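You operate a simulated robot arm through the tools that you are given. There is no shell and no other tool. Be economical: measure what you need, move in short steps, check, and stop when the job is done.

Carry out the task below with a simulated two-armed robot. There is one attempt and no reset: what you move stays moved.

## Task
On the top of the tool bench, fold the blue cloth in half, so that its two long edges meet.

It is judged by the outcome, as a careful person would: the job done as asked, and still so three seconds after it is handed in. It fails if anything else is knocked over, pushed out of place, dropped, spilled or broken. Flat cloth is picked up by pressing the open fingertips on it (5 to 10 N) and closing them slowly along it; thin cloth reads only 2 to 8 mm in the jaws.

## Robot
Two 7-joint arms with two-finger parallel grippers on one trunk, on a base that drives. Base frame: it is fixed to the floor where the robot stands at the start and does not move with it; the origin is under the middle of the robot, x ahead of it, y to its left, z up; the surface under the hand at the start is at about z = 0.862. Readings come in m, degrees, newtons and seconds.
The left shoulder is at the start at [0.06, 0.143, 0.926], the right one opposite. With the tool pointing down near the work surface each hand reaches from about 0.3 to 0.72 m from the robot's upright axis, wherever it stands, measured 20 degrees to its own side. Places, roughly: top of the tool bench [1, -0.7, 0.8]. Payload 1.57 kg a hand.
The TCP of each hand is the grasp point between the finger pads, 0.03 m short of the fingertips. In the tool frame z runs along the fingers and y along their closing line. The gripper opens to 0.11 m. The fingers are 0.024 m wide and 0.012 m thick; the gripper's body (0.048 by 0.112 m) begins 0.078 m behind the TCP.
Orientation is told as [roll, pitch, yaw] about the base's x, y, z axes, in that order, counted from this pose: with the fingers straight down and closing along the base's y, the tool's x points along the base's -x, its y along +y and its z along -z.

## Interface
- The arms move only by the tool arm_command. It takes "left_increments", "right_increments" or both (then of equal length, played together; a hand with none holds still); each is a list of rows, each an object (a shift or turn left out is 0, a gripper value left out holds the last) with "offset": the shift along the base's x, y, z in m, a list of three; "dr": the turn, a rotation vector about the base's x, y, z in rad, a list of three; "claw": the closure, from 0 (fully open) to 1 (shut). In form: [{"offset": [x, y, z], "dr": [ax, ay, az], "claw": claw}, ...]. A call has 1 to 20 rows; each row shifts and turns the commanded pose from where the row before left it. A row lasts 0.2 s, in which the tool goes at most 0.05 m and 8.6 degrees; a call with a longer step from one row to the next is refused whole, and so is a gripper value outside its range. A pose out of reach is approached as far as the arm can. The call stops where the force on the tool passes 40 N (or 10 N more than at its start, if that is more) or the arm is blocked; 0.2 s more then pass. The fingers move at their own pace (about 0.045 m/s each) and stop on an object; they squeeze with about 34 N. The grip force told is the motor's: it shows also when the fingers shut on nothing. Time passes only in rows, and 0.2 s behind the last, so rows that do not move let the fingers close. The reply holds the time, the measured pose of the TCP, the force on the tool along the base axes, the opening and the grip force, in the units named above and with some noise, with the torque about the TCP (base axes, N m) and any sound that the robot's microphone picked up.
- Cameras (640 x 400 px; columns grow to the right, rows downward): "scene" is now at [0.0248, -0.0117, 1.5243]; the picture's right is [-0.02, -1.00, 0.00], its down [-0.86, 0.02, -0.52] and it looks along [0.52, -0.01, -0.86] (base axes); focal length 259 px, centre (320, 200). "left" rides on the left gripper at [0.07, -0.016, -0.141] in its tool frame; the picture's right is [0.23, 0.97, 0.00], its down [-0.86, 0.20, -0.48] and it looks along [-0.47, 0.11, 0.88] (tool axes); focal length 222 px, centre (320, 200). "right" rides on the right gripper at [0.07, 0.016, -0.141] in its tool frame; the picture's right is [-0.23, 0.97, 0.00], its down [-0.86, -0.20, -0.48] and it looks along [-0.47, -0.11, 0.88] (tool axes); focal length 222 px, centre (320, 200). There is no depth. A picture from a camera that has moved, and an enlarged one, comes with that camera's place and axes in the base frame and with its lens. The place of the scene camera against the robot may be out by one fixed shift of up to 0.018 m in any direction.
- snapshot(camera): a new picture of that camera. It takes no simulated time.
- raise_lower(by): slides the trunk up (or, below 0, down) by that many m; the arms and the scene camera ride with it, the base frame stays. It gives what a move gives, with no picture.
- roll_base(legs): drives the robot by 1 to 6 legs, each [ahead, left, turn to the left] in m, m and degrees, along the robot's own axes; the way and the turn of a leg run together, so that a leg with both is an arc; at most 1.5 m and 180 degrees a leg. The arms and the cameras ride along, it lands a little off, and it stops where it bumps. It gives what a move gives.
- aim_head(pan, tilt): turns the head with the scene camera to pan (to the left, within 86 degrees either way) and tilt (down, from -29 to 69), counted from straight ahead of the robot. It gives what a move gives.
- inspect(camera, box): a new picture of the part [left, top, right, bottom] of that camera's present view, enlarged. It takes no simulated time.
- finish_job(): hands the job in; it is judged then, once.

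Work in short steps. Places have to be worked out from the pictures, the camera data and where the tool is seen: move nearer, look again, correct. Check each grasp and each placing, and mend what went wrong. You have 120 turns and 108 pictures in all, those below and enlarged ones among them. Open the grippers and draw the arms clear of the work before you hand the job in, unless the task says otherwise; then end with one line.

The tools are called after ">>>" by a JSON object that holds its "fn" and its "kwargs". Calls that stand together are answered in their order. arm_command: Moves the arms, as the interface text tells. Its arguments: {"type":"object","properties":{"left_increments":{"type":"array"},"right_increments":{"type":"array"}},"required":[]} The other tools are called the same way: raise_lower (by) slides the trunk up or down; roll_base (legs) drives the base; aim_head (pan, tilt) turns the head that bears the scene camera; snapshot (camera) takes a picture; inspect (camera, box) takes an enlarged picture of a part of a camera's view; finish_job () hands the job in.

At the start:

```text
time_s: 0.0
left_position: [0.4848, 0.193, 1.0264]
left_orientation: [0.1, 0.0, 0.1]
left_wrist_force: [-0.3, 0.7, 0.3]
left_ft_torque: [0.04, 0.01, 0.02]
left_width: 0.1097
left_gripper_force: 0.1
right_position: [0.4284, -0.1718, 0.9998]
right_orientation: [0.0, -0.1, 0.0]
right_wrist_force: [-0.3, -0.9, 1.0]
right_ft_torque: [0.0, 0.01, 0.0]
right_width: 0.1101
right_gripper_force: 0.1
trunk travel left (down, up): [-0.525, 0.065]
robot x, y, heading: [-0.0011, -0.0036, -0.1]
head pan, tilt: [-1.3, 58.9]
```

scene: 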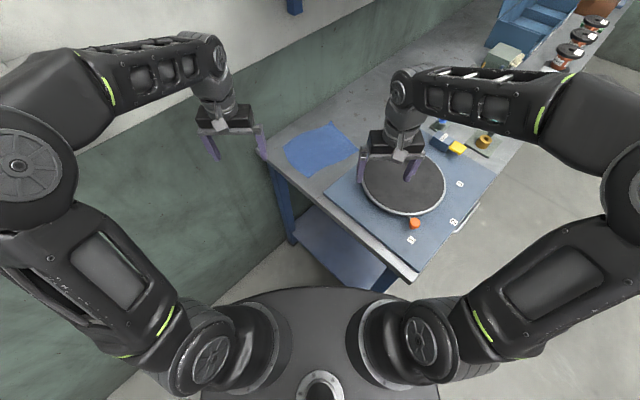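
right: 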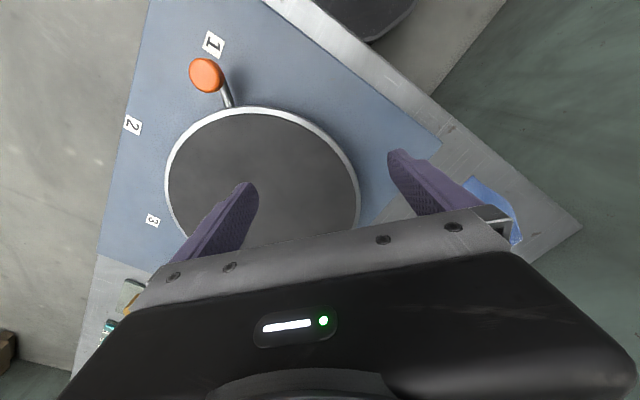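
left: 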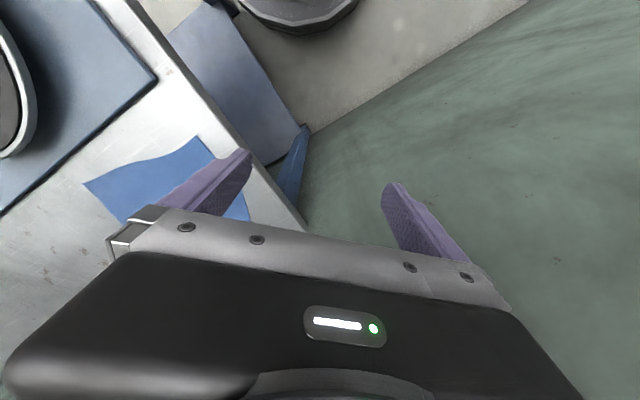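

The blue cloth lies on the bench between the two hands. I enlarge it to find its corners.

>>> {"fn": "inspect", "kwargs": {"camera": "scene", "box": [240, 100, 400, 200]}}

>>> {"fn": "inspect", "kwargs": {"camera": "left", "box": [40, 100, 360, 300]}}

```text
4.00 times, centred on (320, 150) of scene
camera zoom: at [0.0248, -0.0117, 1.5243], right [-0.02, -1.0, 0.0], down [-0.86, 0.02, -0.52], along [0.52, -0.01, -0.86], focal length 1038 px, centre (320, 400)
```

zoom: 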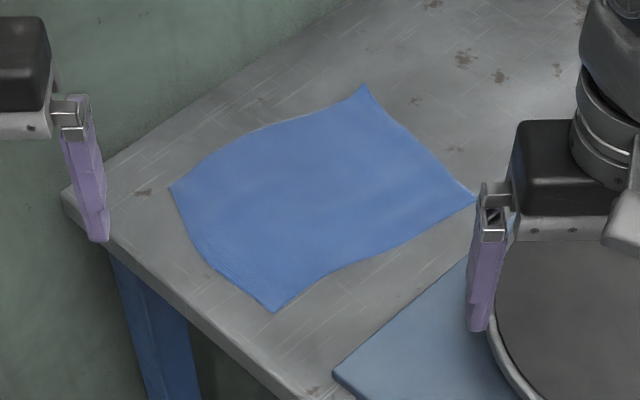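

```text
2.00 times, centred on (200, 200) of left
camera zoom: at [0.4156, 0.1773, 1.1662], right [-0.23, 0.97, 0.0], down [0.86, 0.2, 0.48], along [0.47, 0.11, -0.88], focal length 444 px, centre (560, 200)
```

zoom: 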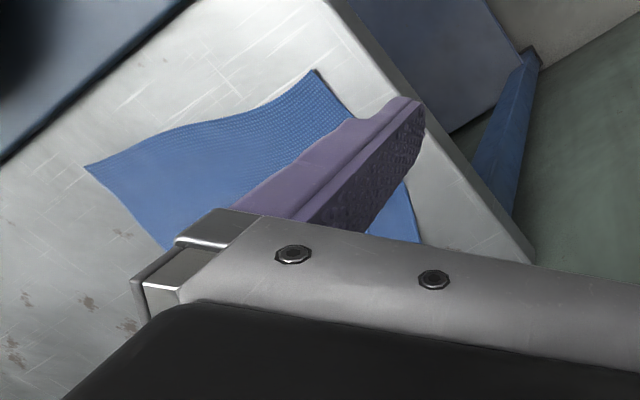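

The cloth's corners come out roughly at (0.76,-0.07), (0.62,-0.15), (0.51,0.02) and (0.64,0.10), with the wall just behind the far long edge. Before I think of driving closer I check the clearance to the bench and the wall.

>>> {"fn": "aim_head", "kwargs": {"pan": 30, "tilt": 40}}

>>> {"fn": "snapshot", "kwargs": {"camera": "scene"}}

>>> {"fn": "aim_head", "kwargs": {"pan": 0, "tilt": 69}}

>>> {"fn": "snapshot", "kwargs": {"camera": "scene"}}

```text
time_s: 1.0
left_position: [0.4856, 0.1941, 1.0248]
left_orientation: [0.0, 0.1, 0.0]
left_wrist_force: [0.4, -0.7, -1.0]
left_ft_torque: [-0.01, 0.03, -0.01]
left_width: 0.1102
left_gripper_force: 0.1
right_position: [0.4277, -0.1724, 1.0009]
right_orientation: [-0.1, 0.0, -0.1]
right_wrist_force: [0.0, -1.4, -0.1]
right_ft_torque: [0.01, -0.03, -0.01]
right_width: 0.1099
right_gripper_force: 0.0
trunk travel left (down, up): [-0.525, 0.065]
robot x, y, heading: [0.0035, -0.001, -0.0]
head pan, tilt: [30.0, 40.0]
```

```text
102 pictures are left
camera scene: at [0.0306, 0.0322, 1.5498], right [0.5, -0.87, 0.0], down [-0.56, -0.32, -0.77], along [0.66, 0.38, -0.64], focal length 259 px, centre (320, 200)
```

scene: 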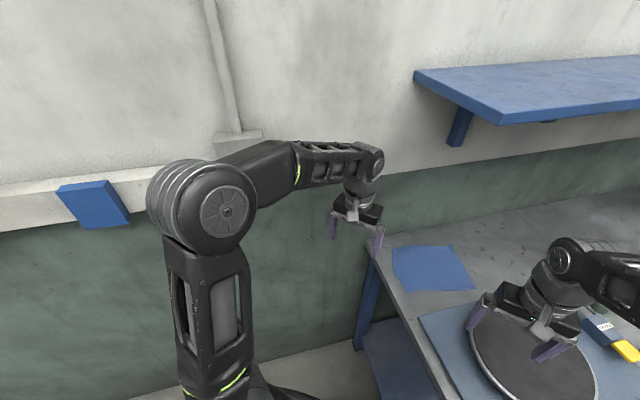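

```text
time_s: 1.9
left_position: [0.4851, 0.1939, 1.0243]
left_orientation: [0.0, 0.1, 0.0]
left_wrist_force: [0.3, -0.4, -0.4]
left_ft_torque: [0.01, 0.0, 0.02]
left_width: 0.1099
left_gripper_force: 0.0
right_position: [0.4277, -0.1713, 0.9997]
right_orientation: [0.0, 0.0, 0.0]
right_wrist_force: [-0.3, -0.4, -0.2]
right_ft_torque: [0.0, -0.01, 0.01]
right_width: 0.1099
right_gripper_force: 0.1
trunk travel left (down, up): [-0.525, 0.065]
robot x, y, heading: [0.0023, 0.0005, 0.1]
head pan, tilt: [0.0, 68.8]
```

```text
101 pictures are left
camera scene: at [0.0129, -0.0101, 1.5137], right [0.0, -1.0, 0.0], down [-0.93, 0.0, -0.36], along [0.36, 0.0, -0.93], focal length 259 px, centre (320, 200)
```

scene: 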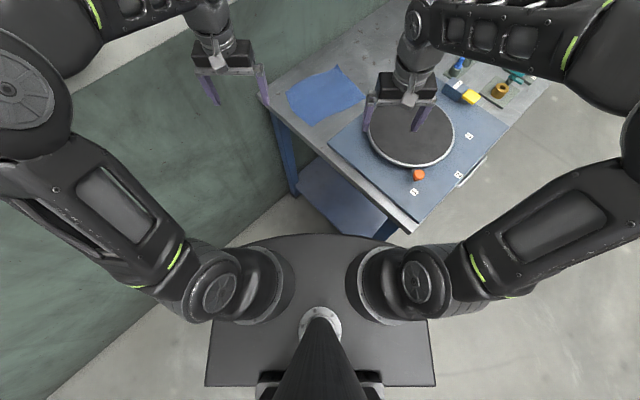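

The reach to the far right corner looks marginal from here, so a small left turn would help. I enlarge the area between the base and the bench to see whether a turn is free.

>>> {"fn": "inspect", "kwargs": {"camera": "scene", "box": [200, 130, 480, 305]}}

```text
2.29 times, centred on (340, 218) of scene
camera zoom: at [0.0129, -0.0101, 1.5137], right [0.0, -1.0, 0.0], down [-0.93, 0.0, -0.36], along [0.36, 0.0, -0.93], focal length 593 px, centre (274, 160)
```

zoom: 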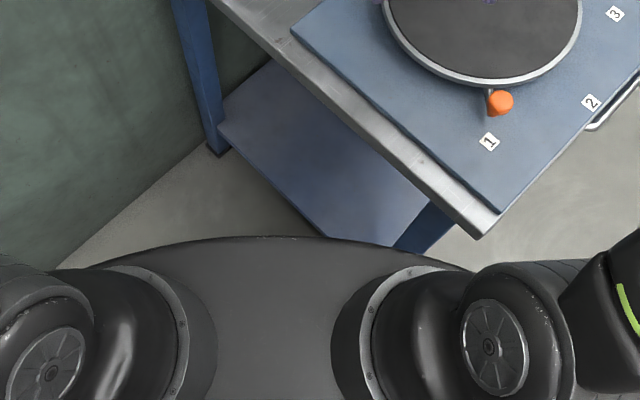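

The body is only a few cm from the bench's near corner. I bring the left hand away from the wall, raise the trunk for reach, and then turn left by about 20 degrees with a small step back from the bench.

>>> {"fn": "arm_command", "kwargs": {"left_increments": [{"offset": [0, -0.04, 0.01]}, {"offset": [0, -0.04, 0.01]}, {"offset": [0, -0.04, 0.01]}, {"offset": [0, -0.02, 0]}]}}

>>> {"fn": "raise_lower", "kwargs": {"by": 0.06}}

>>> {"fn": "roll_base", "kwargs": {"legs": [[-0.015, 0.015, 0], [0, 0, 20]]}}

>>> {"fn": "snapshot", "kwargs": {"camera": "scene"}}

```text
time_s: 2.9
left_position: [0.4843, 0.0534, 1.0556]
left_orientation: [0.0, 0.1, -0.1]
left_wrist_force: [0.0, 0.4, 0.0]
left_ft_torque: [0.01, 0.01, -0.01]
left_width: 0.1102
left_gripper_force: 0.1
right_position: [0.4276, -0.1727, 0.9993]
right_orientation: [0.1, 0.0, 0.1]
right_wrist_force: [1.1, -0.5, 0.1]
right_ft_torque: [0.02, -0.01, 0.0]
right_width: 0.1101
right_gripper_force: 0.0
trunk travel left (down, up): [-0.525, 0.065]
robot x, y, heading: [-0.002, 0.0024, 0.1]
head pan, tilt: [0.0, 68.8]
```

```text
time_s: 3.9
left_position: [0.4849, 0.0541, 1.1158]
left_orientation: [0.1, -0.1, 0.0]
left_wrist_force: [0.6, -0.2, -0.2]
left_ft_torque: [-0.02, 0.03, -0.02]
left_width: 0.11
left_gripper_force: 0.0
right_position: [0.428, -0.1712, 1.0591]
right_orientation: [0.1, 0.0, 0.0]
right_wrist_force: [0.1, -0.5, 0.2]
right_ft_torque: [-0.02, -0.01, 0.01]
right_width: 0.1097
right_gripper_force: 0.1
trunk travel left (down, up): [-0.585, 0.005]
robot x, y, heading: [-0.002, 0.0, -0.1]
head pan, tilt: [0.0, 68.8]
```

```text
time_s: 5.8
left_position: [0.4209, 0.23, 1.1151]
left_orientation: [0.0, 0.0, 20.0]
left_wrist_force: [-0.2, -0.1, 0.7]
left_ft_torque: [-0.04, 0.0, 0.03]
left_width: 0.1097
left_gripper_force: 0.0
right_position: [0.445, 0.0003, 1.0595]
right_orientation: [0.1, 0.0, 20.0]
right_wrist_force: [0.5, 0.5, 0.0]
right_ft_torque: [-0.04, 0.0, -0.02]
right_width: 0.1098
right_gripper_force: 0.0
trunk travel left (down, up): [-0.585, 0.005]
robot x, y, heading: [-0.0119, 0.0131, 19.8]
head pan, tilt: [0.0, 68.8]
```

```text
99 pictures are left
camera scene: at [-0.0039, 0.0139, 1.5737], right [0.34, -0.94, 0.0], down [-0.88, -0.32, -0.36], along [0.34, 0.12, -0.93], focal length 259 px, centre (320, 200)
```

scene: 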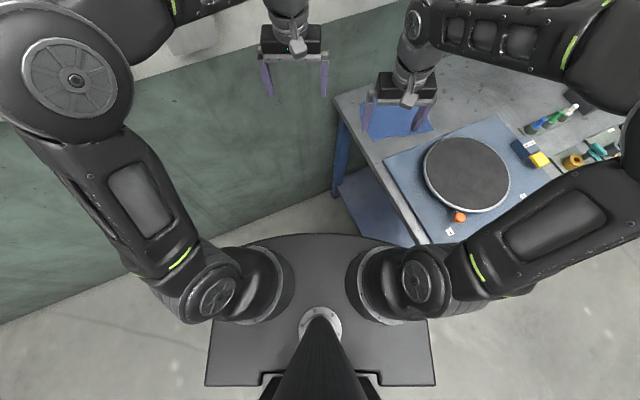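

The turn went freely. Now I yaw both hands by about -75 degrees so that the jaws close across the long edges (along the cloth's short direction).

>>> {"fn": "arm_command", "kwargs": {"left_increments": [{"dr": [0, 0, -0.145]}, {"dr": [0, 0, -0.145]}, {"dr": [0, 0, -0.145]}, {"dr": [0, 0, -0.145]}, {"dr": [0, 0, -0.145]}, {"dr": [0, 0, -0.145]}, {"dr": [0, 0, -0.145]}, {"dr": [0, 0, -0.145]}, {"dr": [0, 0, -0.145]}], "right_increments": [{"offset": [0.02, -0.02, 0], "dr": [0, 0, -0.145]}, {"offset": [0.02, -0.02, 0], "dr": [0, 0, -0.145]}, {"offset": [0.02, -0.02, 0], "dr": [0, 0, -0.145]}, {"dr": [0, 0, -0.145]}, {"dr": [0, 0, -0.145]}, {"dr": [0, 0, -0.145]}, {"dr": [0, 0, -0.145]}, {"dr": [0, 0, -0.145]}, {"dr": [0, 0, -0.145]}]}}

>>> {"fn": "snapshot", "kwargs": {"camera": "left"}}

>>> {"fn": "snapshot", "kwargs": {"camera": "right"}}

>>> {"fn": "snapshot", "kwargs": {"camera": "scene"}}

```text
time_s: 7.8
left_position: [0.4216, 0.2316, 1.1156]
left_orientation: [0.0, 0.0, -54.8]
left_wrist_force: [0.2, 0.9, 0.9]
left_ft_torque: [0.0, -0.03, -0.03]
left_width: 0.1102
left_gripper_force: 0.1
right_position: [0.5067, -0.0595, 1.0601]
right_orientation: [0.0, 0.0, -55.0]
right_wrist_force: [0.2, 0.0, -0.8]
right_ft_torque: [0.01, 0.03, 0.02]
right_width: 0.1102
right_gripper_force: 0.1
trunk travel left (down, up): [-0.585, 0.005]
robot x, y, heading: [-0.0172, 0.0152, 20.0]
head pan, tilt: [0.0, 68.8]
```

```text
98 pictures are left
camera left: at [0.3683, 0.279, 1.2562], right [0.67, 0.75, 0.0], down [0.66, -0.58, 0.48], along [0.36, -0.32, -0.88], focal length 222 px, centre (320, 200)
```

left: 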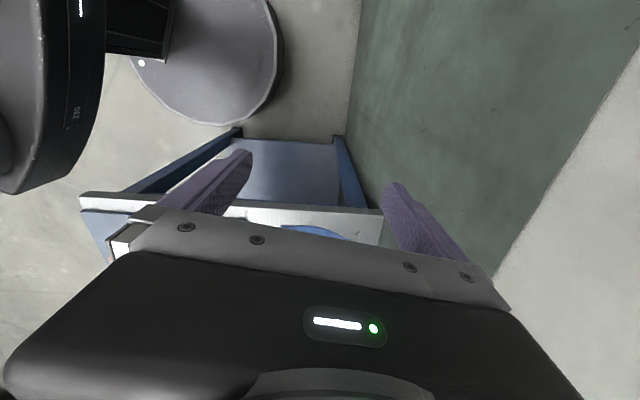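

```text
97 pictures are left
camera right: at [0.4794, 0.0048, 1.2021], right [0.93, 0.37, 0.0], down [0.33, -0.81, 0.48], along [0.18, -0.44, -0.88], focal length 222 px, centre (320, 200)
```

right: 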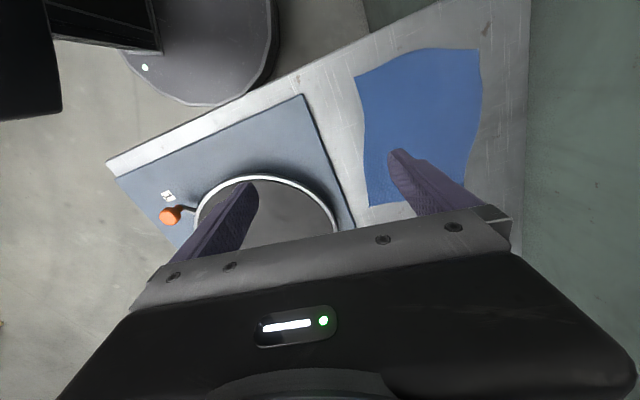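

```text
96 pictures are left
camera scene: at [-0.0038, 0.0136, 1.5737], right [0.34, -0.94, 0.0], down [-0.88, -0.32, -0.36], along [0.34, 0.12, -0.93], focal length 259 px, centre (320, 200)
```

scene: 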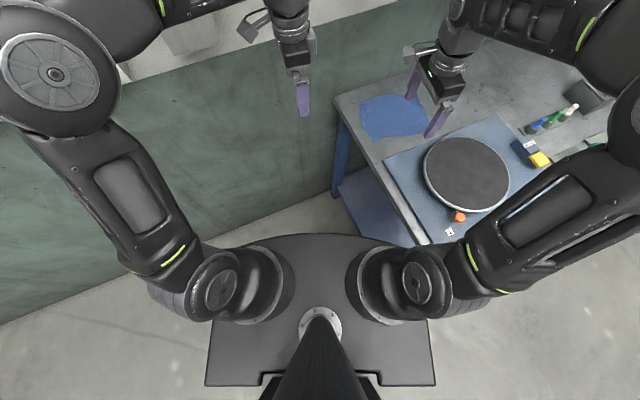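

The right camera puts the far edge's corners at about (0.655,0.109) and (0.775,-0.06). A wall shelf hangs over the bench, so I look at it before reaching further in.

>>> {"fn": "aim_head", "kwargs": {"pan": -10, "tilt": 28}}

>>> {"fn": "snapshot", "kwargs": {"camera": "scene"}}

```text
time_s: 8.9
left_position: [0.4229, 0.231, 1.1161]
left_orientation: [0.0, 0.1, -54.7]
left_wrist_force: [0.5, -1.0, 0.0]
left_ft_torque: [0.01, -0.02, -0.01]
left_width: 0.11
left_gripper_force: 0.0
right_position: [0.5068, -0.0605, 1.0613]
right_orientation: [0.0, 0.0, -54.8]
right_wrist_force: [-0.5, 0.1, 0.4]
right_ft_torque: [-0.02, 0.03, 0.0]
right_width: 0.1099
right_gripper_force: 0.0
trunk travel left (down, up): [-0.585, 0.005]
robot x, y, heading: [-0.0162, 0.0125, 19.8]
head pan, tilt: [-10.0, 28.0]
```

```text
95 pictures are left
camera scene: at [0.0334, 0.0103, 1.6282], right [0.17, -0.98, 0.0], down [-0.46, -0.08, -0.88], along [0.87, 0.15, -0.47], focal length 259 px, centre (320, 200)
```

scene: 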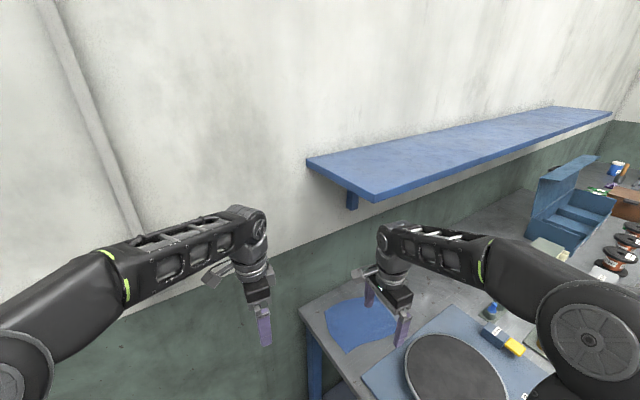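

The shelf's underside is near z=1.34 and reaches out over the cloth, so the hands must go in low. I close the jaws to about 34 mm and bring both hands low over the far corners, stopping at hover height.

>>> {"fn": "arm_command", "kwargs": {"left_increments": [{"offset": [0, -0.01, -0.035], "claw": 0.69}, {"offset": [0.01, -0.015, -0.035]}, {"offset": [0.02, -0.02, -0.03]}, {"offset": [0.03, -0.02, -0.03]}, {"offset": [0.035, -0.02, -0.02]}, {"offset": [0.035, -0.02, 0]}, {"offset": [0.035, -0.015, 0]}, {"offset": [0.035, -0.015, 0]}], "right_increments": [{"offset": [0.01, 0, -0.02], "claw": 0.69}, {"offset": [0.02, 0, -0.03]}, {"offset": [0.03, 0, -0.03]}, {"offset": [0.035, 0, -0.02]}, {"offset": [0.035, 0, 0]}, {"offset": [0.035, 0, 0]}, {"offset": [0.035, 0, 0]}, {"offset": [0.03, 0, 0]}]}}

>>> {"fn": "snapshot", "kwargs": {"camera": "scene"}}

>>> {"fn": "snapshot", "kwargs": {"camera": "right"}}

>>> {"fn": "snapshot", "kwargs": {"camera": "left"}}

```text
time_s: 10.7
left_position: [0.5954, 0.1077, 0.9655]
left_orientation: [-0.1, 0.0, -54.8]
left_wrist_force: [0.0, 0.0, 0.6]
left_ft_torque: [-0.03, 0.0, -0.03]
left_width: 0.0341
left_gripper_force: 0.0
left hand out of reach, approached as far as the arm can: row 8
right_position: [0.7364, -0.0605, 0.961]
right_orientation: [-0.1, 0.1, -54.6]
right_wrist_force: [0.7, -0.3, -0.2]
right_ft_torque: [-0.04, 0.0, 0.01]
right_width: 0.034
right_gripper_force: 0.0
trunk travel left (down, up): [-0.585, 0.005]
robot x, y, heading: [-0.0165, 0.0148, 19.8]
head pan, tilt: [-10.0, 28.0]
```

```text
94 pictures are left
camera scene: at [0.0337, 0.0109, 1.6284], right [0.17, -0.98, 0.0], down [-0.46, -0.08, -0.88], along [0.87, 0.15, -0.47], focal length 259 px, centre (320, 200)
```

scene: 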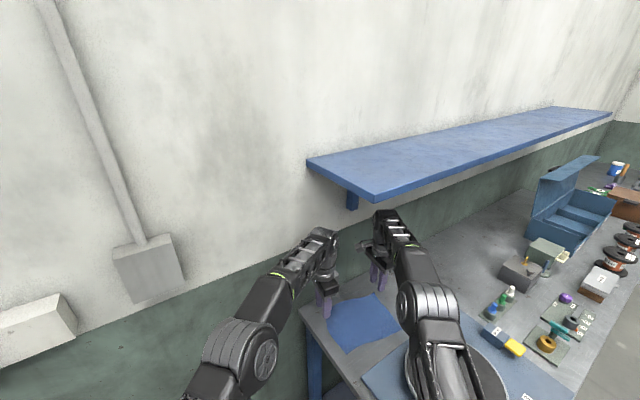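

```text
93 pictures are left
camera right: at [0.7092, 0.0045, 1.1019], right [0.93, 0.38, 0.0], down [0.33, -0.81, 0.48], along [0.18, -0.44, -0.88], focal length 222 px, centre (320, 200)
```

right: 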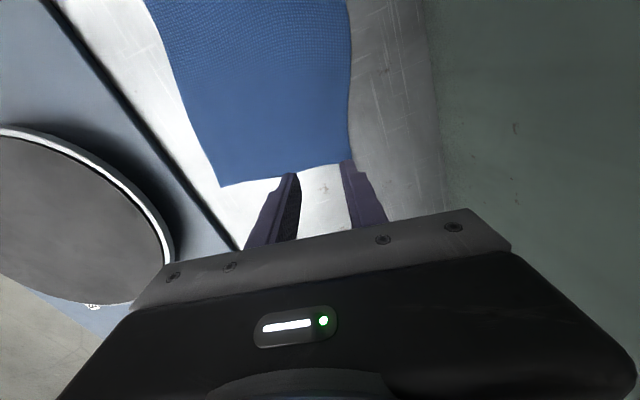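

```text
92 pictures are left
camera left: at [0.5416, 0.156, 1.1064], right [0.67, 0.75, 0.0], down [0.66, -0.58, 0.48], along [0.36, -0.32, -0.88], focal length 222 px, centre (320, 200)
```

left: 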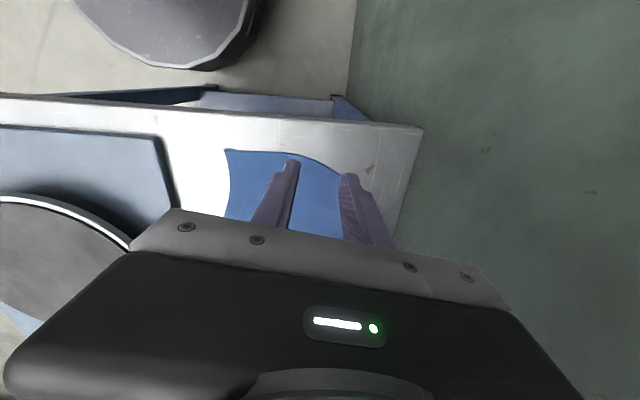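

The cloth's corners are confirmed: A (0.771,-0.059), B (0.644,-0.143), C (0.525,0.032), D about (0.655,0.109). The left hand falls about 5 cm short, so I draw both hands back and drive about 6 cm along the bench side towards the wall.

>>> {"fn": "arm_command", "kwargs": {"left_increments": [{"offset": [-0.03, -0.02, 0]}, {"offset": [-0.03, -0.02, 0]}], "right_increments": [{"offset": [-0.03, -0.02, 0.01]}, {"offset": [-0.03, -0.02, 0]}]}}

>>> {"fn": "roll_base", "kwargs": {"legs": [[0.055, 0.025, 0]]}}

```text
time_s: 11.3
left_position: [0.5354, 0.0664, 0.9661]
left_orientation: [0.2, 0.0, -54.8]
left_wrist_force: [-0.7, -0.5, 0.6]
left_ft_torque: [-0.01, -0.02, 0.0]
left_width: 0.0341
left_gripper_force: 0.1
right_position: [0.6753, -0.102, 0.9691]
right_orientation: [0.1, -0.1, -54.7]
right_wrist_force: [-0.1, 0.0, 0.8]
right_ft_torque: [-0.01, 0.02, 0.03]
right_width: 0.0342
right_gripper_force: 0.2
trunk travel left (down, up): [-0.585, 0.005]
robot x, y, heading: [-0.0145, 0.0155, 19.8]
head pan, tilt: [-10.0, 28.0]
```

```text
time_s: 12.2
left_position: [0.5797, 0.1114, 0.9648]
left_orientation: [-0.1, -0.1, -54.7]
left_wrist_force: [0.0, 0.1, -0.8]
left_ft_torque: [-0.03, 0.03, 0.01]
left_width: 0.0339
left_gripper_force: 0.0
right_position: [0.7196, -0.0571, 0.9686]
right_orientation: [-0.1, 0.1, -54.8]
right_wrist_force: [0.0, 0.6, -0.3]
right_ft_torque: [-0.04, 0.04, 0.01]
right_width: 0.0339
right_gripper_force: 0.0
trunk travel left (down, up): [-0.585, 0.005]
robot x, y, heading: [0.0292, 0.0578, 19.9]
head pan, tilt: [-10.0, 28.0]
```

Both targets should now be reachable. I move over the grasp points: left to (0.650,0.087), right to (0.7485,-0.056), at z about 0.93.

>>> {"fn": "arm_command", "kwargs": {"left_increments": [{"offset": [0.02, -0.006, -0.01]}, {"offset": [0.02, -0.006, -0.01]}, {"offset": [0.02, -0.006, -0.01]}, {"offset": [0.01, -0.006, -0.005]}], "right_increments": [{"offset": [0.01, 0, -0.01]}, {"offset": [0.01, 0, -0.01]}, {"offset": [0.009, 0, -0.01]}, {"offset": [0, 0, -0.008]}]}}

>>> {"fn": "snapshot", "kwargs": {"camera": "scene"}}

>>> {"fn": "snapshot", "kwargs": {"camera": "right"}}

>>> {"fn": "snapshot", "kwargs": {"camera": "left"}}

```text
time_s: 13.2
left_position: [0.6345, 0.0941, 0.9348]
left_orientation: [0.0, -0.1, -54.6]
left_wrist_force: [0.5, 0.0, -0.1]
left_ft_torque: [-0.03, -0.03, 0.0]
left_width: 0.0343
left_gripper_force: 0.1
left hand out of reach, approached as far as the arm can: row 3, 4
right_position: [0.7491, -0.0575, 0.9304]
right_orientation: [0.0, 0.0, -54.7]
right_wrist_force: [-0.8, 0.2, -0.3]
right_ft_torque: [0.01, 0.0, 0.01]
right_width: 0.0341
right_gripper_force: 0.0
trunk travel left (down, up): [-0.585, 0.005]
robot x, y, heading: [0.0297, 0.0535, 20.0]
head pan, tilt: [-10.0, 28.0]
```

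```text
91 pictures are left
camera scene: at [0.0767, 0.0533, 1.6284], right [0.18, -0.98, 0.0], down [-0.46, -0.08, -0.88], along [0.87, 0.15, -0.47], focal length 259 px, centre (320, 200)
```

scene: 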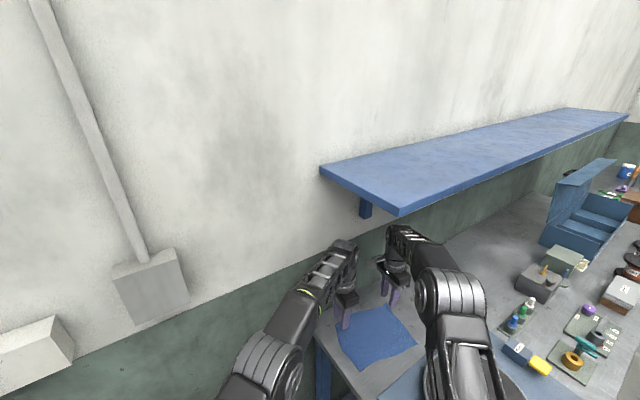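

```text
90 pictures are left
camera right: at [0.7206, 0.0074, 1.073], right [0.93, 0.38, 0.0], down [0.33, -0.81, 0.48], along [0.18, -0.44, -0.88], focal length 222 px, centre (320, 200)
```

right: 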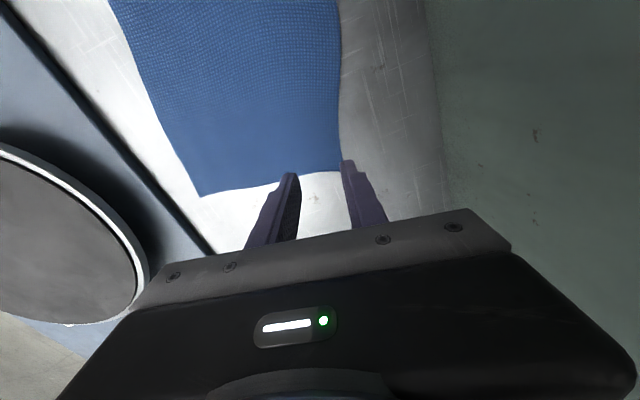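

```text
89 pictures are left
camera left: at [0.5803, 0.1417, 1.076], right [0.66, 0.75, 0.0], down [0.66, -0.58, 0.48], along [0.36, -0.32, -0.88], focal length 222 px, centre (320, 200)
```

left: 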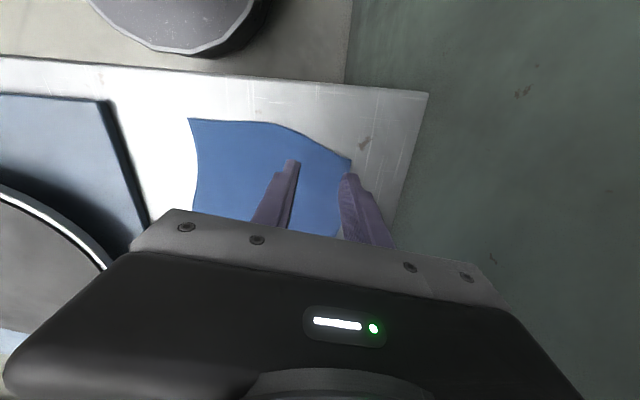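

The left hand stops about 13 mm short of the corner grasp. I retract both hands 2 cm and drive another 2.5 cm the same way.

>>> {"fn": "arm_command", "kwargs": {"left_increments": [{"offset": [-0.022, -0.018, 0.0]}], "right_increments": [{"offset": [-0.018, -0.018, 0.0]}]}}

>>> {"fn": "roll_base", "kwargs": {"legs": [[0.027, 0.012, 0]]}}

```text
time_s: 13.6
left_position: [0.6109, 0.0757, 0.9358]
left_orientation: [0.0, 0.0, -54.7]
left_wrist_force: [-0.4, 0.1, 0.3]
left_ft_torque: [0.01, 0.0, -0.01]
left_width: 0.0341
left_gripper_force: 0.1
right_position: [0.7291, -0.0749, 0.931]
right_orientation: [0.1, 0.0, -54.7]
right_wrist_force: [-0.6, 1.0, 0.6]
right_ft_torque: [0.01, -0.01, 0.01]
right_width: 0.034
right_gripper_force: 0.1
trunk travel left (down, up): [-0.585, 0.005]
robot x, y, heading: [0.0278, 0.0585, 20.1]
head pan, tilt: [-10.0, 28.0]
```

```text
time_s: 14.5
left_position: [0.6346, 0.0977, 0.9333]
left_orientation: [-0.1, 0.1, -54.6]
left_wrist_force: [0.1, 0.2, -0.5]
left_ft_torque: [-0.05, 0.06, 0.0]
left_width: 0.0341
left_gripper_force: 0.1
right_position: [0.7522, -0.0539, 0.9278]
right_orientation: [-0.1, 0.0, -54.7]
right_wrist_force: [0.7, 0.2, -1.0]
right_ft_torque: [-0.02, 0.04, 0.0]
right_width: 0.0341
right_gripper_force: 0.0
trunk travel left (down, up): [-0.585, 0.005]
robot x, y, heading: [0.0443, 0.0775, 20.1]
head pan, tilt: [-10.0, 28.0]
```

Both hands are within a centimetre of their grasp points. I trim the position and yaw and come down to about 1 cm above contact.

>>> {"fn": "arm_command", "kwargs": {"left_increments": [{"offset": [0.014, -0.003, 0], "dr": [0, 0, -0.025]}, {"offset": [0, 0, -0.014]}, {"offset": [0, 0, -0.014]}, {}], "right_increments": [{"offset": [-0.006, 0, 0], "dr": [0, 0, -0.025]}, {"offset": [0, 0, -0.011]}, {"offset": [0, 0, -0.011]}, {}]}}

>>> {"fn": "inspect", "kwargs": {"camera": "right", "box": [160, 80, 480, 280]}}

>>> {"fn": "inspect", "kwargs": {"camera": "left", "box": [160, 80, 480, 280]}}

```text
time_s: 15.5
left_position: [0.6468, 0.0937, 0.9071]
left_orientation: [-0.1, -0.1, -56.1]
left_wrist_force: [0.1, 0.8, -0.1]
left_ft_torque: [0.0, -0.01, 0.0]
left_width: 0.0339
left_gripper_force: 0.2
right_position: [0.7449, -0.0552, 0.907]
right_orientation: [0.0, -0.1, -56.1]
right_wrist_force: [0.8, 0.0, 0.0]
right_ft_torque: [0.0, 0.02, 0.0]
right_width: 0.0343
right_gripper_force: 0.1
trunk travel left (down, up): [-0.585, 0.005]
robot x, y, heading: [0.05, 0.0811, 20.1]
head pan, tilt: [-10.0, 28.0]
```

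```text
2.00 times, centred on (320, 180) of right
camera zoom: at [0.7196, 0.0106, 1.0497], right [0.94, 0.35, 0.0], down [0.31, -0.82, 0.48], along [0.17, -0.45, -0.88], focal length 444 px, centre (320, 240)
```

zoom: 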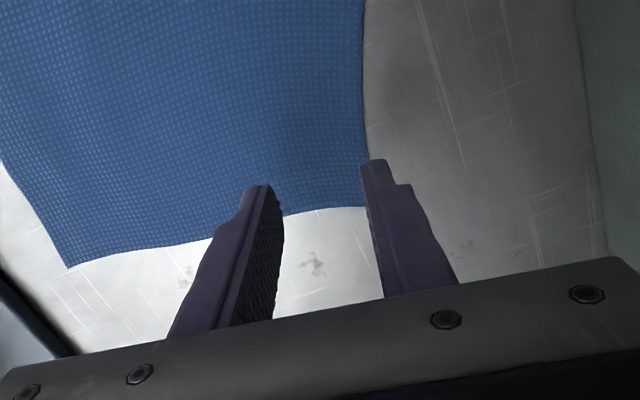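

```text
2.00 times, centred on (320, 180) of left
camera zoom: at [0.5943, 0.1436, 1.0484], right [0.68, 0.73, 0.0], down [0.64, -0.6, 0.48], along [0.35, -0.33, -0.88], focal length 444 px, centre (320, 240)
```

zoom: 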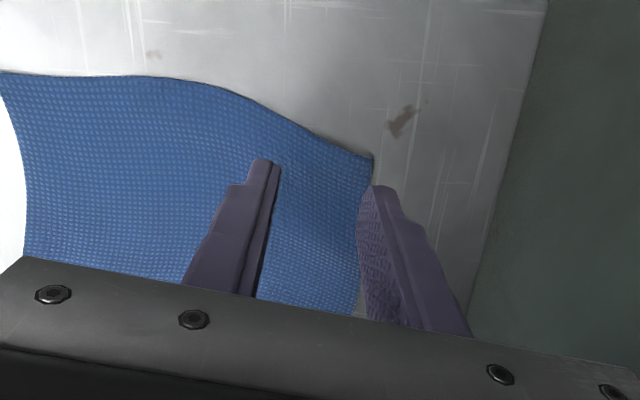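

The far edge runs about 20 mm outside each jaw centre, so the outer finger just overlaps the hem, as I want. I lower in small steps to contact.

>>> {"fn": "arm_command", "kwargs": {"left_increments": [{"offset": [0, 0, -0.004]}, {"offset": [0, 0, -0.003]}, {"offset": [0, 0, -0.002]}, {"offset": [0, 0, -0.001]}, {}], "right_increments": [{"offset": [0, 0, -0.004]}, {"offset": [0, 0, -0.003]}, {"offset": [0, 0, -0.002]}, {"offset": [0, 0, -0.001]}, {}]}}

```text
time_s: 16.7
left_position: [0.6478, 0.095, 0.8964]
left_orientation: [0.0, 0.0, -56.0]
left_wrist_force: [-0.1, -0.5, 0.2]
left_ft_torque: [0.01, -0.01, 0.03]
left_width: 0.034
left_gripper_force: 0.0
right_position: [0.745, -0.0556, 0.8979]
right_orientation: [0.0, 0.0, -56.1]
right_wrist_force: [-1.0, -0.8, -0.2]
right_ft_torque: [-0.02, -0.04, 0.0]
right_width: 0.0338
right_gripper_force: 0.1
trunk travel left (down, up): [-0.585, 0.005]
robot x, y, heading: [0.0497, 0.0816, 20.3]
head pan, tilt: [-10.0, 28.0]
```

No contact yet at TCP z about 0.897. I continue in 1 mm steps.

>>> {"fn": "arm_command", "kwargs": {"left_increments": [{"offset": [0, 0, -0.001]}, {"offset": [0, 0, -0.001]}, {"offset": [0, 0, -0.001]}, {}], "right_increments": [{"offset": [0, 0, -0.001]}, {"offset": [0, 0, -0.001]}, {"offset": [0, 0, -0.001]}, {}]}}

```text
time_s: 17.7
left_position: [0.6482, 0.0959, 0.8943]
left_orientation: [0.0, -0.1, -56.0]
left_wrist_force: [0.7, 0.4, -0.2]
left_ft_torque: [-0.01, 0.0, 0.0]
left_width: 0.0342
left_gripper_force: 0.1
right_position: [0.7436, -0.0549, 0.8947]
right_orientation: [0.0, 0.0, -56.0]
right_wrist_force: [0.3, -0.2, 0.0]
right_ft_torque: [-0.04, 0.02, -0.03]
right_width: 0.034
right_gripper_force: 0.2
trunk travel left (down, up): [-0.585, 0.005]
robot x, y, heading: [0.0476, 0.0768, 20.0]
head pan, tilt: [-10.0, 28.0]
```

>>> {"fn": "arm_command", "kwargs": {"left_increments": [{"offset": [0, 0, -0.001]}, {"offset": [0, 0, -0.001]}, {}], "right_increments": [{"offset": [0, 0, -0.001]}, {"offset": [0, 0, -0.001]}, {}]}}

```text
time_s: 18.5
left_position: [0.6475, 0.0941, 0.8926]
left_orientation: [0.0, 0.0, -56.1]
left_wrist_force: [0.7, 0.5, -0.2]
left_ft_torque: [-0.02, 0.0, 0.03]
left_width: 0.0341
left_gripper_force: 0.1
right_position: [0.7442, -0.0551, 0.893]
right_orientation: [0.0, 0.0, -56.0]
right_wrist_force: [-0.4, 0.3, -0.1]
right_ft_torque: [0.0, -0.02, -0.01]
right_width: 0.0341
right_gripper_force: 0.1
trunk travel left (down, up): [-0.585, 0.005]
robot x, y, heading: [0.0484, 0.076, 20.1]
head pan, tilt: [-10.0, 28.0]
```

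Still no contact force, so I go on down in 1 mm steps.

>>> {"fn": "arm_command", "kwargs": {"left_increments": [{"offset": [0, 0, -0.001]}, {"offset": [0, 0, -0.001]}, {"offset": [0, 0, -0.001]}, {}], "right_increments": [{"offset": [0, 0, -0.001]}, {"offset": [0, 0, -0.001]}, {"offset": [0, 0, -0.001]}, {}]}}

```text
time_s: 19.5
left_position: [0.6482, 0.0934, 0.8889]
left_orientation: [0.1, 0.0, -56.1]
left_wrist_force: [0.7, -0.3, 0.7]
left_ft_torque: [0.02, 0.01, -0.02]
left_width: 0.0341
left_gripper_force: 0.1
right_position: [0.7458, -0.0548, 0.8885]
right_orientation: [0.1, 0.1, -56.1]
right_wrist_force: [-0.1, 0.3, 0.2]
right_ft_torque: [0.03, 0.01, 0.04]
right_width: 0.0343
right_gripper_force: 0.0
trunk travel left (down, up): [-0.585, 0.005]
robot x, y, heading: [0.0474, 0.0743, 20.2]
head pan, tilt: [-10.0, 28.0]
```

Tips should be at 0.859 with no contact, so the bench is lower than I took it. I look at the gap.

>>> {"fn": "inspect", "kwargs": {"camera": "right", "box": [160, 80, 480, 280]}}

>>> {"fn": "inspect", "kwargs": {"camera": "left", "box": [160, 80, 480, 280]}}

```text
2.00 times, centred on (320, 180) of right
camera zoom: at [0.7198, 0.0102, 1.031], right [0.94, 0.35, 0.0], down [0.31, -0.82, 0.48], along [0.17, -0.45, -0.88], focal length 444 px, centre (320, 240)
```

zoom: 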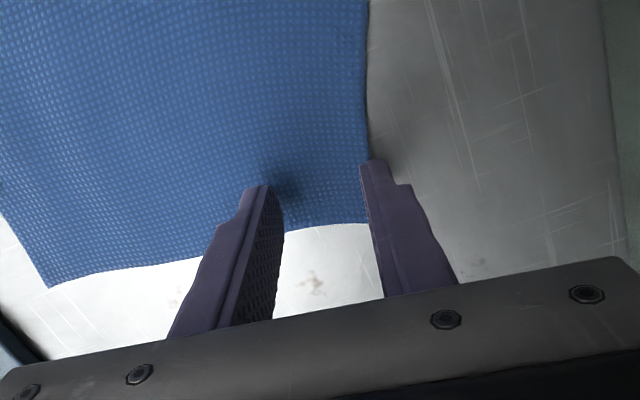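

```text
2.00 times, centred on (320, 180) of left
camera zoom: at [0.5949, 0.1435, 1.0298], right [0.68, 0.73, 0.0], down [0.64, -0.6, 0.48], along [0.35, -0.33, -0.88], focal length 444 px, centre (320, 240)
```

zoom: 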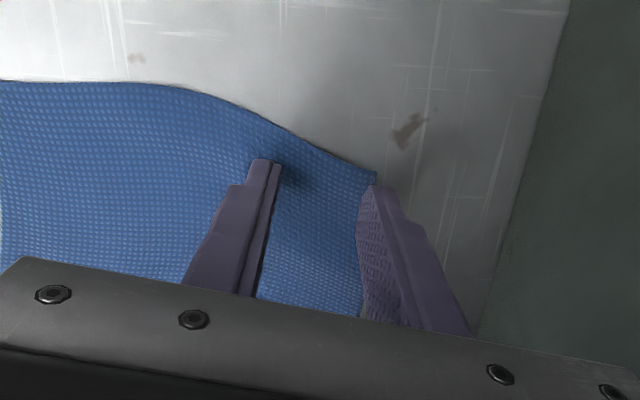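

The contact shadows are closing up, so the surface is only a few mm further. I continue down.

>>> {"fn": "arm_command", "kwargs": {"left_increments": [{"offset": [0, 0, -0.001]}, {"offset": [0, 0, -0.001]}, {"offset": [0, 0, -0.001]}, {}], "right_increments": [{"offset": [0, 0, -0.001]}, {"offset": [0, 0, -0.001]}, {"offset": [0, 0, -0.001]}, {}]}}

>>> {"fn": "arm_command", "kwargs": {"left_increments": [{"offset": [0, 0, -0.001]}, {}], "right_increments": [{"offset": [0, 0, -0.001]}, {}]}}

```text
time_s: 20.5
left_position: [0.6476, 0.0936, 0.8859]
left_orientation: [-0.1, -0.1, -56.1]
left_wrist_force: [0.0, -0.4, -0.1]
left_ft_torque: [-0.01, 0.0, 0.01]
left_width: 0.034
left_gripper_force: 0.1
right_position: [0.7454, -0.0536, 0.8872]
right_orientation: [-0.1, 0.0, -56.1]
right_wrist_force: [0.6, -0.1, -0.5]
right_ft_torque: [0.01, -0.06, 0.01]
right_width: 0.034
right_gripper_force: 0.0
trunk travel left (down, up): [-0.585, 0.005]
robot x, y, heading: [0.0501, 0.0788, 20.1]
head pan, tilt: [-10.0, 28.0]
```

```text
time_s: 21.1
left_position: [0.6478, 0.0935, 0.8849]
left_orientation: [0.1, 0.0, -56.1]
left_wrist_force: [0.3, 0.3, -0.3]
left_ft_torque: [-0.01, 0.0, -0.02]
left_width: 0.0343
left_gripper_force: 0.1
right_position: [0.7448, -0.0542, 0.886]
right_orientation: [0.0, -0.1, -56.1]
right_wrist_force: [0.2, -0.4, 0.0]
right_ft_torque: [0.01, -0.01, 0.0]
right_width: 0.0341
right_gripper_force: 0.1
trunk travel left (down, up): [-0.585, 0.005]
robot x, y, heading: [0.0513, 0.0789, 19.8]
head pan, tilt: [-10.0, 28.0]
```

>>> {"fn": "arm_command", "kwargs": {"left_increments": [{"offset": [0, 0, -0.001]}, {"offset": [0, 0, -0.001]}, {}], "right_increments": [{"offset": [0, 0, -0.001]}, {"offset": [0, 0, -0.001]}, {}]}}

>>> {"fn": "arm_command", "kwargs": {"left_increments": [{"offset": [0, 0, -0.001]}, {"offset": [0, 0, -0.001]}, {}], "right_increments": [{"offset": [0, 0, -0.001]}, {"offset": [0, 0, -0.001]}, {}]}}

```text
time_s: 21.9
left_position: [0.6485, 0.0938, 0.882]
left_orientation: [0.0, 0.0, -56.1]
left_wrist_force: [0.1, -0.4, -0.4]
left_ft_torque: [-0.01, 0.01, -0.03]
left_width: 0.034
left_gripper_force: 0.0
right_position: [0.7458, -0.0552, 0.8843]
right_orientation: [-0.1, 0.0, -56.1]
right_wrist_force: [-0.6, 0.6, -1.2]
right_ft_torque: [0.02, -0.02, -0.01]
right_width: 0.0339
right_gripper_force: 0.0
trunk travel left (down, up): [-0.585, 0.005]
robot x, y, heading: [0.0496, 0.0781, 20.0]
head pan, tilt: [-10.0, 28.0]
```

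```text
time_s: 22.7
left_position: [0.6474, 0.0942, 0.8819]
left_orientation: [-0.1, -0.1, -56.1]
left_wrist_force: [-0.5, 0.1, 6.3]
left_ft_torque: [0.02, 0.01, 0.01]
left_width: 0.0341
left_gripper_force: 0.0
right_position: [0.7449, -0.0556, 0.8836]
right_orientation: [0.0, -0.1, -56.1]
right_wrist_force: [0.9, -0.1, 0.7]
right_ft_torque: [0.0, -0.02, 0.0]
right_width: 0.0341
right_gripper_force: 0.1
trunk travel left (down, up): [-0.585, 0.005]
robot x, y, heading: [0.0473, 0.0812, 20.0]
head pan, tilt: [-10.0, 28.0]
```

The left hand presses with 6 N (tips at z about 0.852). The right needs another 1–2 mm.

>>> {"fn": "arm_command", "kwargs": {"right_increments": [{"offset": [0, 0, -0.001]}, {"offset": [0, 0, -0.001]}, {}]}}

```text
time_s: 23.5
left_position: [0.6482, 0.0939, 0.8813]
left_orientation: [0.1, 0.0, -56.1]
left_wrist_force: [0.0, 0.6, 5.6]
left_ft_torque: [0.0, -0.08, -0.01]
left_width: 0.0341
left_gripper_force: 0.0
right_position: [0.7449, -0.0554, 0.8821]
right_orientation: [0.2, -0.1, -56.1]
right_wrist_force: [0.9, -0.2, 7.8]
right_ft_torque: [-0.04, 0.03, -0.01]
right_width: 0.0339
right_gripper_force: 0.1
trunk travel left (down, up): [-0.585, 0.005]
robot x, y, heading: [0.0484, 0.0768, 20.2]
head pan, tilt: [-10.0, 28.0]
```

Both press with 6–8 N. Before closing I check where the fingertips sit relative to the hem.

>>> {"fn": "inspect", "kwargs": {"camera": "right", "box": [160, 80, 480, 280]}}

>>> {"fn": "inspect", "kwargs": {"camera": "left", "box": [160, 80, 480, 280]}}

```text
2.00 times, centred on (320, 180) of right
camera zoom: at [0.7192, 0.01, 1.0231], right [0.94, 0.35, 0.0], down [0.31, -0.82, 0.48], along [0.17, -0.45, -0.88], focal length 444 px, centre (320, 240)
```

zoom: 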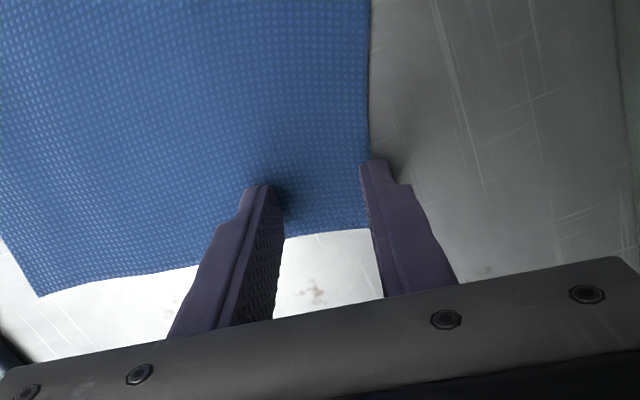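

```text
2.00 times, centred on (320, 180) of left
camera zoom: at [0.5944, 0.1433, 1.0222], right [0.68, 0.73, 0.0], down [0.64, -0.6, 0.48], along [0.35, -0.33, -0.88], focal length 444 px, centre (320, 240)
```

zoom: 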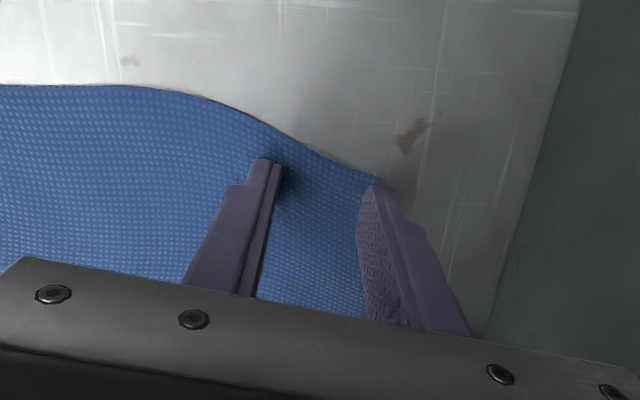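

Both jaws straddle the hem just inside the corners. I close both slowly while pressing.

>>> {"fn": "arm_command", "kwargs": {"left_increments": [{"claw": 0.71}, {"claw": 0.73}, {"claw": 0.75}, {"claw": 0.77}, {"claw": 0.79}, {"claw": 0.81}, {"claw": 0.83}, {"claw": 0.85}, {"claw": 0.87}, {"claw": 0.89}, {"claw": 0.91}, {"claw": 0.93}, {"claw": 0.95}, {"claw": 0.97}, {"claw": 1.0}, {"claw": 1.0}, {"claw": 1.0}], "right_increments": [{"claw": 0.71}, {"claw": 0.73}, {"claw": 0.75}, {"claw": 0.77}, {"claw": 0.79}, {"claw": 0.81}, {"claw": 0.83}, {"claw": 0.85}, {"claw": 0.87}, {"claw": 0.89}, {"claw": 0.91}, {"claw": 0.93}, {"claw": 0.95}, {"claw": 0.97}, {"claw": 1.0}, {"claw": 1.0}, {"claw": 1.0}]}}

>>> {"fn": "inspect", "kwargs": {"camera": "right", "box": [160, 80, 480, 280]}}

>>> {"fn": "inspect", "kwargs": {"camera": "left", "box": [160, 80, 480, 280]}}

```text
time_s: 27.1
left_position: [0.6465, 0.095, 0.8811]
left_orientation: [0.1, -0.1, -56.1]
left_wrist_force: [1.6, -1.1, 6.2]
left_ft_torque: [0.01, -0.08, 0.04]
left_width: 0.0054
left_gripper_force: 25.6
right_position: [0.7439, -0.0538, 0.8816]
right_orientation: [0.1, 0.0, -56.1]
right_wrist_force: [-1.7, 1.8, 13.9]
right_ft_torque: [-0.06, 0.08, 0.03]
right_width: 0.0068
right_gripper_force: 26.0
trunk travel left (down, up): [-0.585, 0.005]
robot x, y, heading: [0.0477, 0.0776, 20.5]
head pan, tilt: [-10.0, 28.0]
```

```text
2.00 times, centred on (320, 180) of right
camera zoom: at [0.7185, 0.0103, 1.0231], right [0.94, 0.35, 0.0], down [0.31, -0.82, 0.48], along [0.17, -0.45, -0.88], focal length 444 px, centre (320, 240)
```

zoom: 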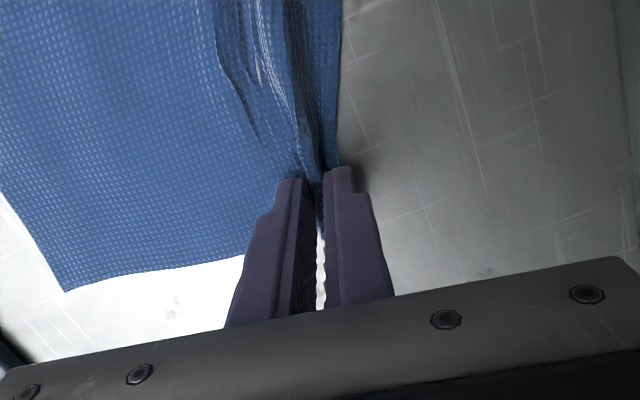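

```text
2.00 times, centred on (320, 180) of left
camera zoom: at [0.5938, 0.1435, 1.0224], right [0.68, 0.73, 0.0], down [0.64, -0.6, 0.48], along [0.35, -0.33, -0.88], focal length 444 px, centre (320, 240)
```

zoom: 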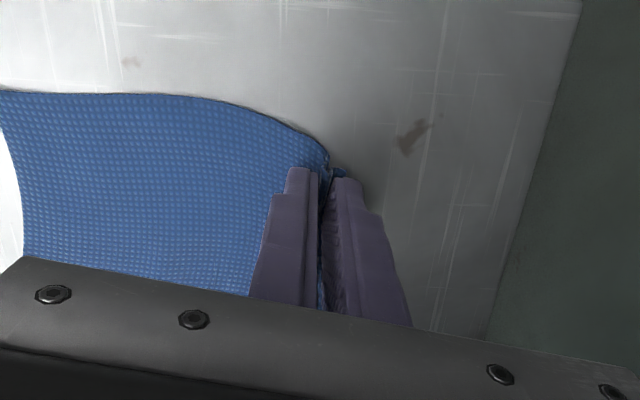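

Both jaws hold cloth (5.4 and 6.8 mm). I lift about 15 mm with a small move toward the fold line and a bit of tilt, and check.

>>> {"fn": "arm_command", "kwargs": {"left_increments": [{"offset": [0, 0, 0.005]}, {"offset": [-0.004, -0.003, 0.006], "dr": [0.024, -0.037, 0]}, {"offset": [-0.004, -0.003, 0.006], "dr": [0.024, -0.037, 0]}, {}], "right_increments": [{"offset": [0, 0, 0.005]}, {"offset": [-0.004, -0.003, 0.006], "dr": [0.024, -0.037, 0]}, {"offset": [-0.004, -0.003, 0.006], "dr": [0.024, -0.037, 0]}, {}]}}

>>> {"fn": "snapshot", "kwargs": {"camera": "right"}}

>>> {"fn": "snapshot", "kwargs": {"camera": "left"}}

>>> {"fn": "aim_head", "kwargs": {"pan": -10, "tilt": 50}}

>>> {"fn": "snapshot", "kwargs": {"camera": "scene"}}

```text
time_s: 28.1
left_position: [0.6389, 0.0893, 0.8972]
left_orientation: [5.1, 0.0, -56.1]
left_wrist_force: [-0.3, -0.6, 0.0]
left_ft_torque: [-0.03, 0.02, 0.01]
left_width: 0.0025
left_gripper_force: 24.8
right_position: [0.7359, -0.0613, 0.896]
right_orientation: [4.9, 0.0, -56.1]
right_wrist_force: [-0.3, -0.5, 0.0]
right_ft_torque: [-0.04, -0.01, -0.02]
right_width: 0.006
right_gripper_force: 26.0
trunk travel left (down, up): [-0.585, 0.005]
robot x, y, heading: [0.0516, 0.0772, 20.2]
head pan, tilt: [-10.0, 28.0]
```

```text
80 pictures are left
camera right: at [0.7002, -0.0027, 1.0386], right [0.93, 0.35, 0.09], down [0.28, -0.84, 0.46], along [0.23, -0.4, -0.88], focal length 222 px, centre (320, 200)
```

right: 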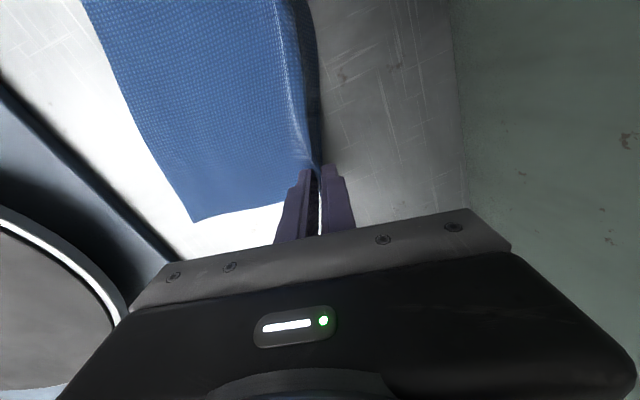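

```text
79 pictures are left
camera left: at [0.576, 0.1303, 1.0361], right [0.68, 0.73, 0.09], down [0.61, -0.62, 0.49], along [0.41, -0.28, -0.86], focal length 222 px, centre (320, 200)
```

left: 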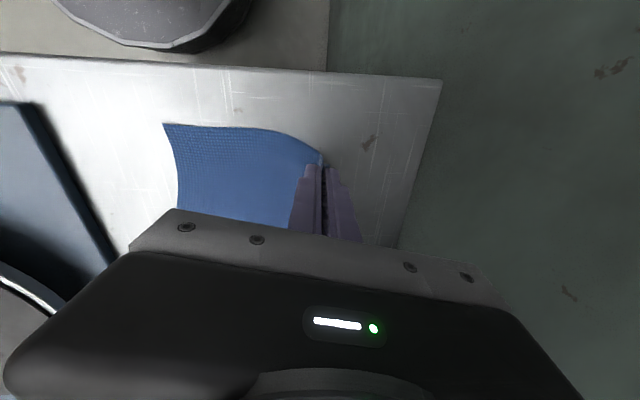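

```text
time_s: 28.9
left_position: [0.6398, 0.0886, 0.8978]
left_orientation: [5.0, -0.2, -56.1]
left_wrist_force: [-0.2, -0.8, -1.0]
left_ft_torque: [0.01, 0.03, 0.02]
left_width: 0.0025
left_gripper_force: 23.9
right_position: [0.7357, -0.0626, 0.8964]
right_orientation: [5.0, -0.1, -56.1]
right_wrist_force: [-0.3, 0.3, -0.2]
right_ft_torque: [0.0, -0.01, 0.0]
right_width: 0.0058
right_gripper_force: 26.0
trunk travel left (down, up): [-0.585, 0.005]
robot x, y, heading: [0.0493, 0.0798, 20.1]
head pan, tilt: [-10.0, 50.0]
```

```text
78 pictures are left
camera scene: at [0.0842, 0.0709, 1.5957], right [0.18, -0.98, 0.0], down [-0.75, -0.13, -0.64], along [0.63, 0.11, -0.77], focal length 259 px, centre (320, 200)
```

scene: 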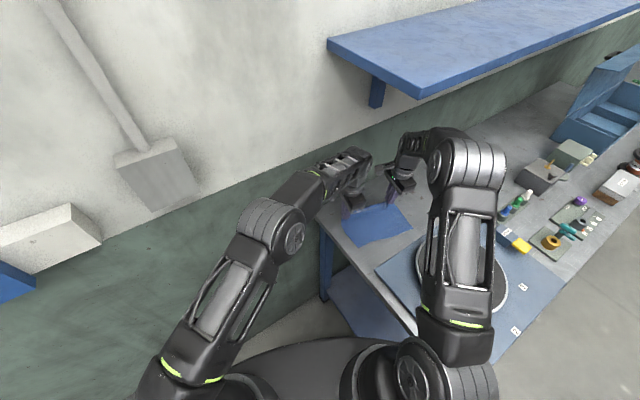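

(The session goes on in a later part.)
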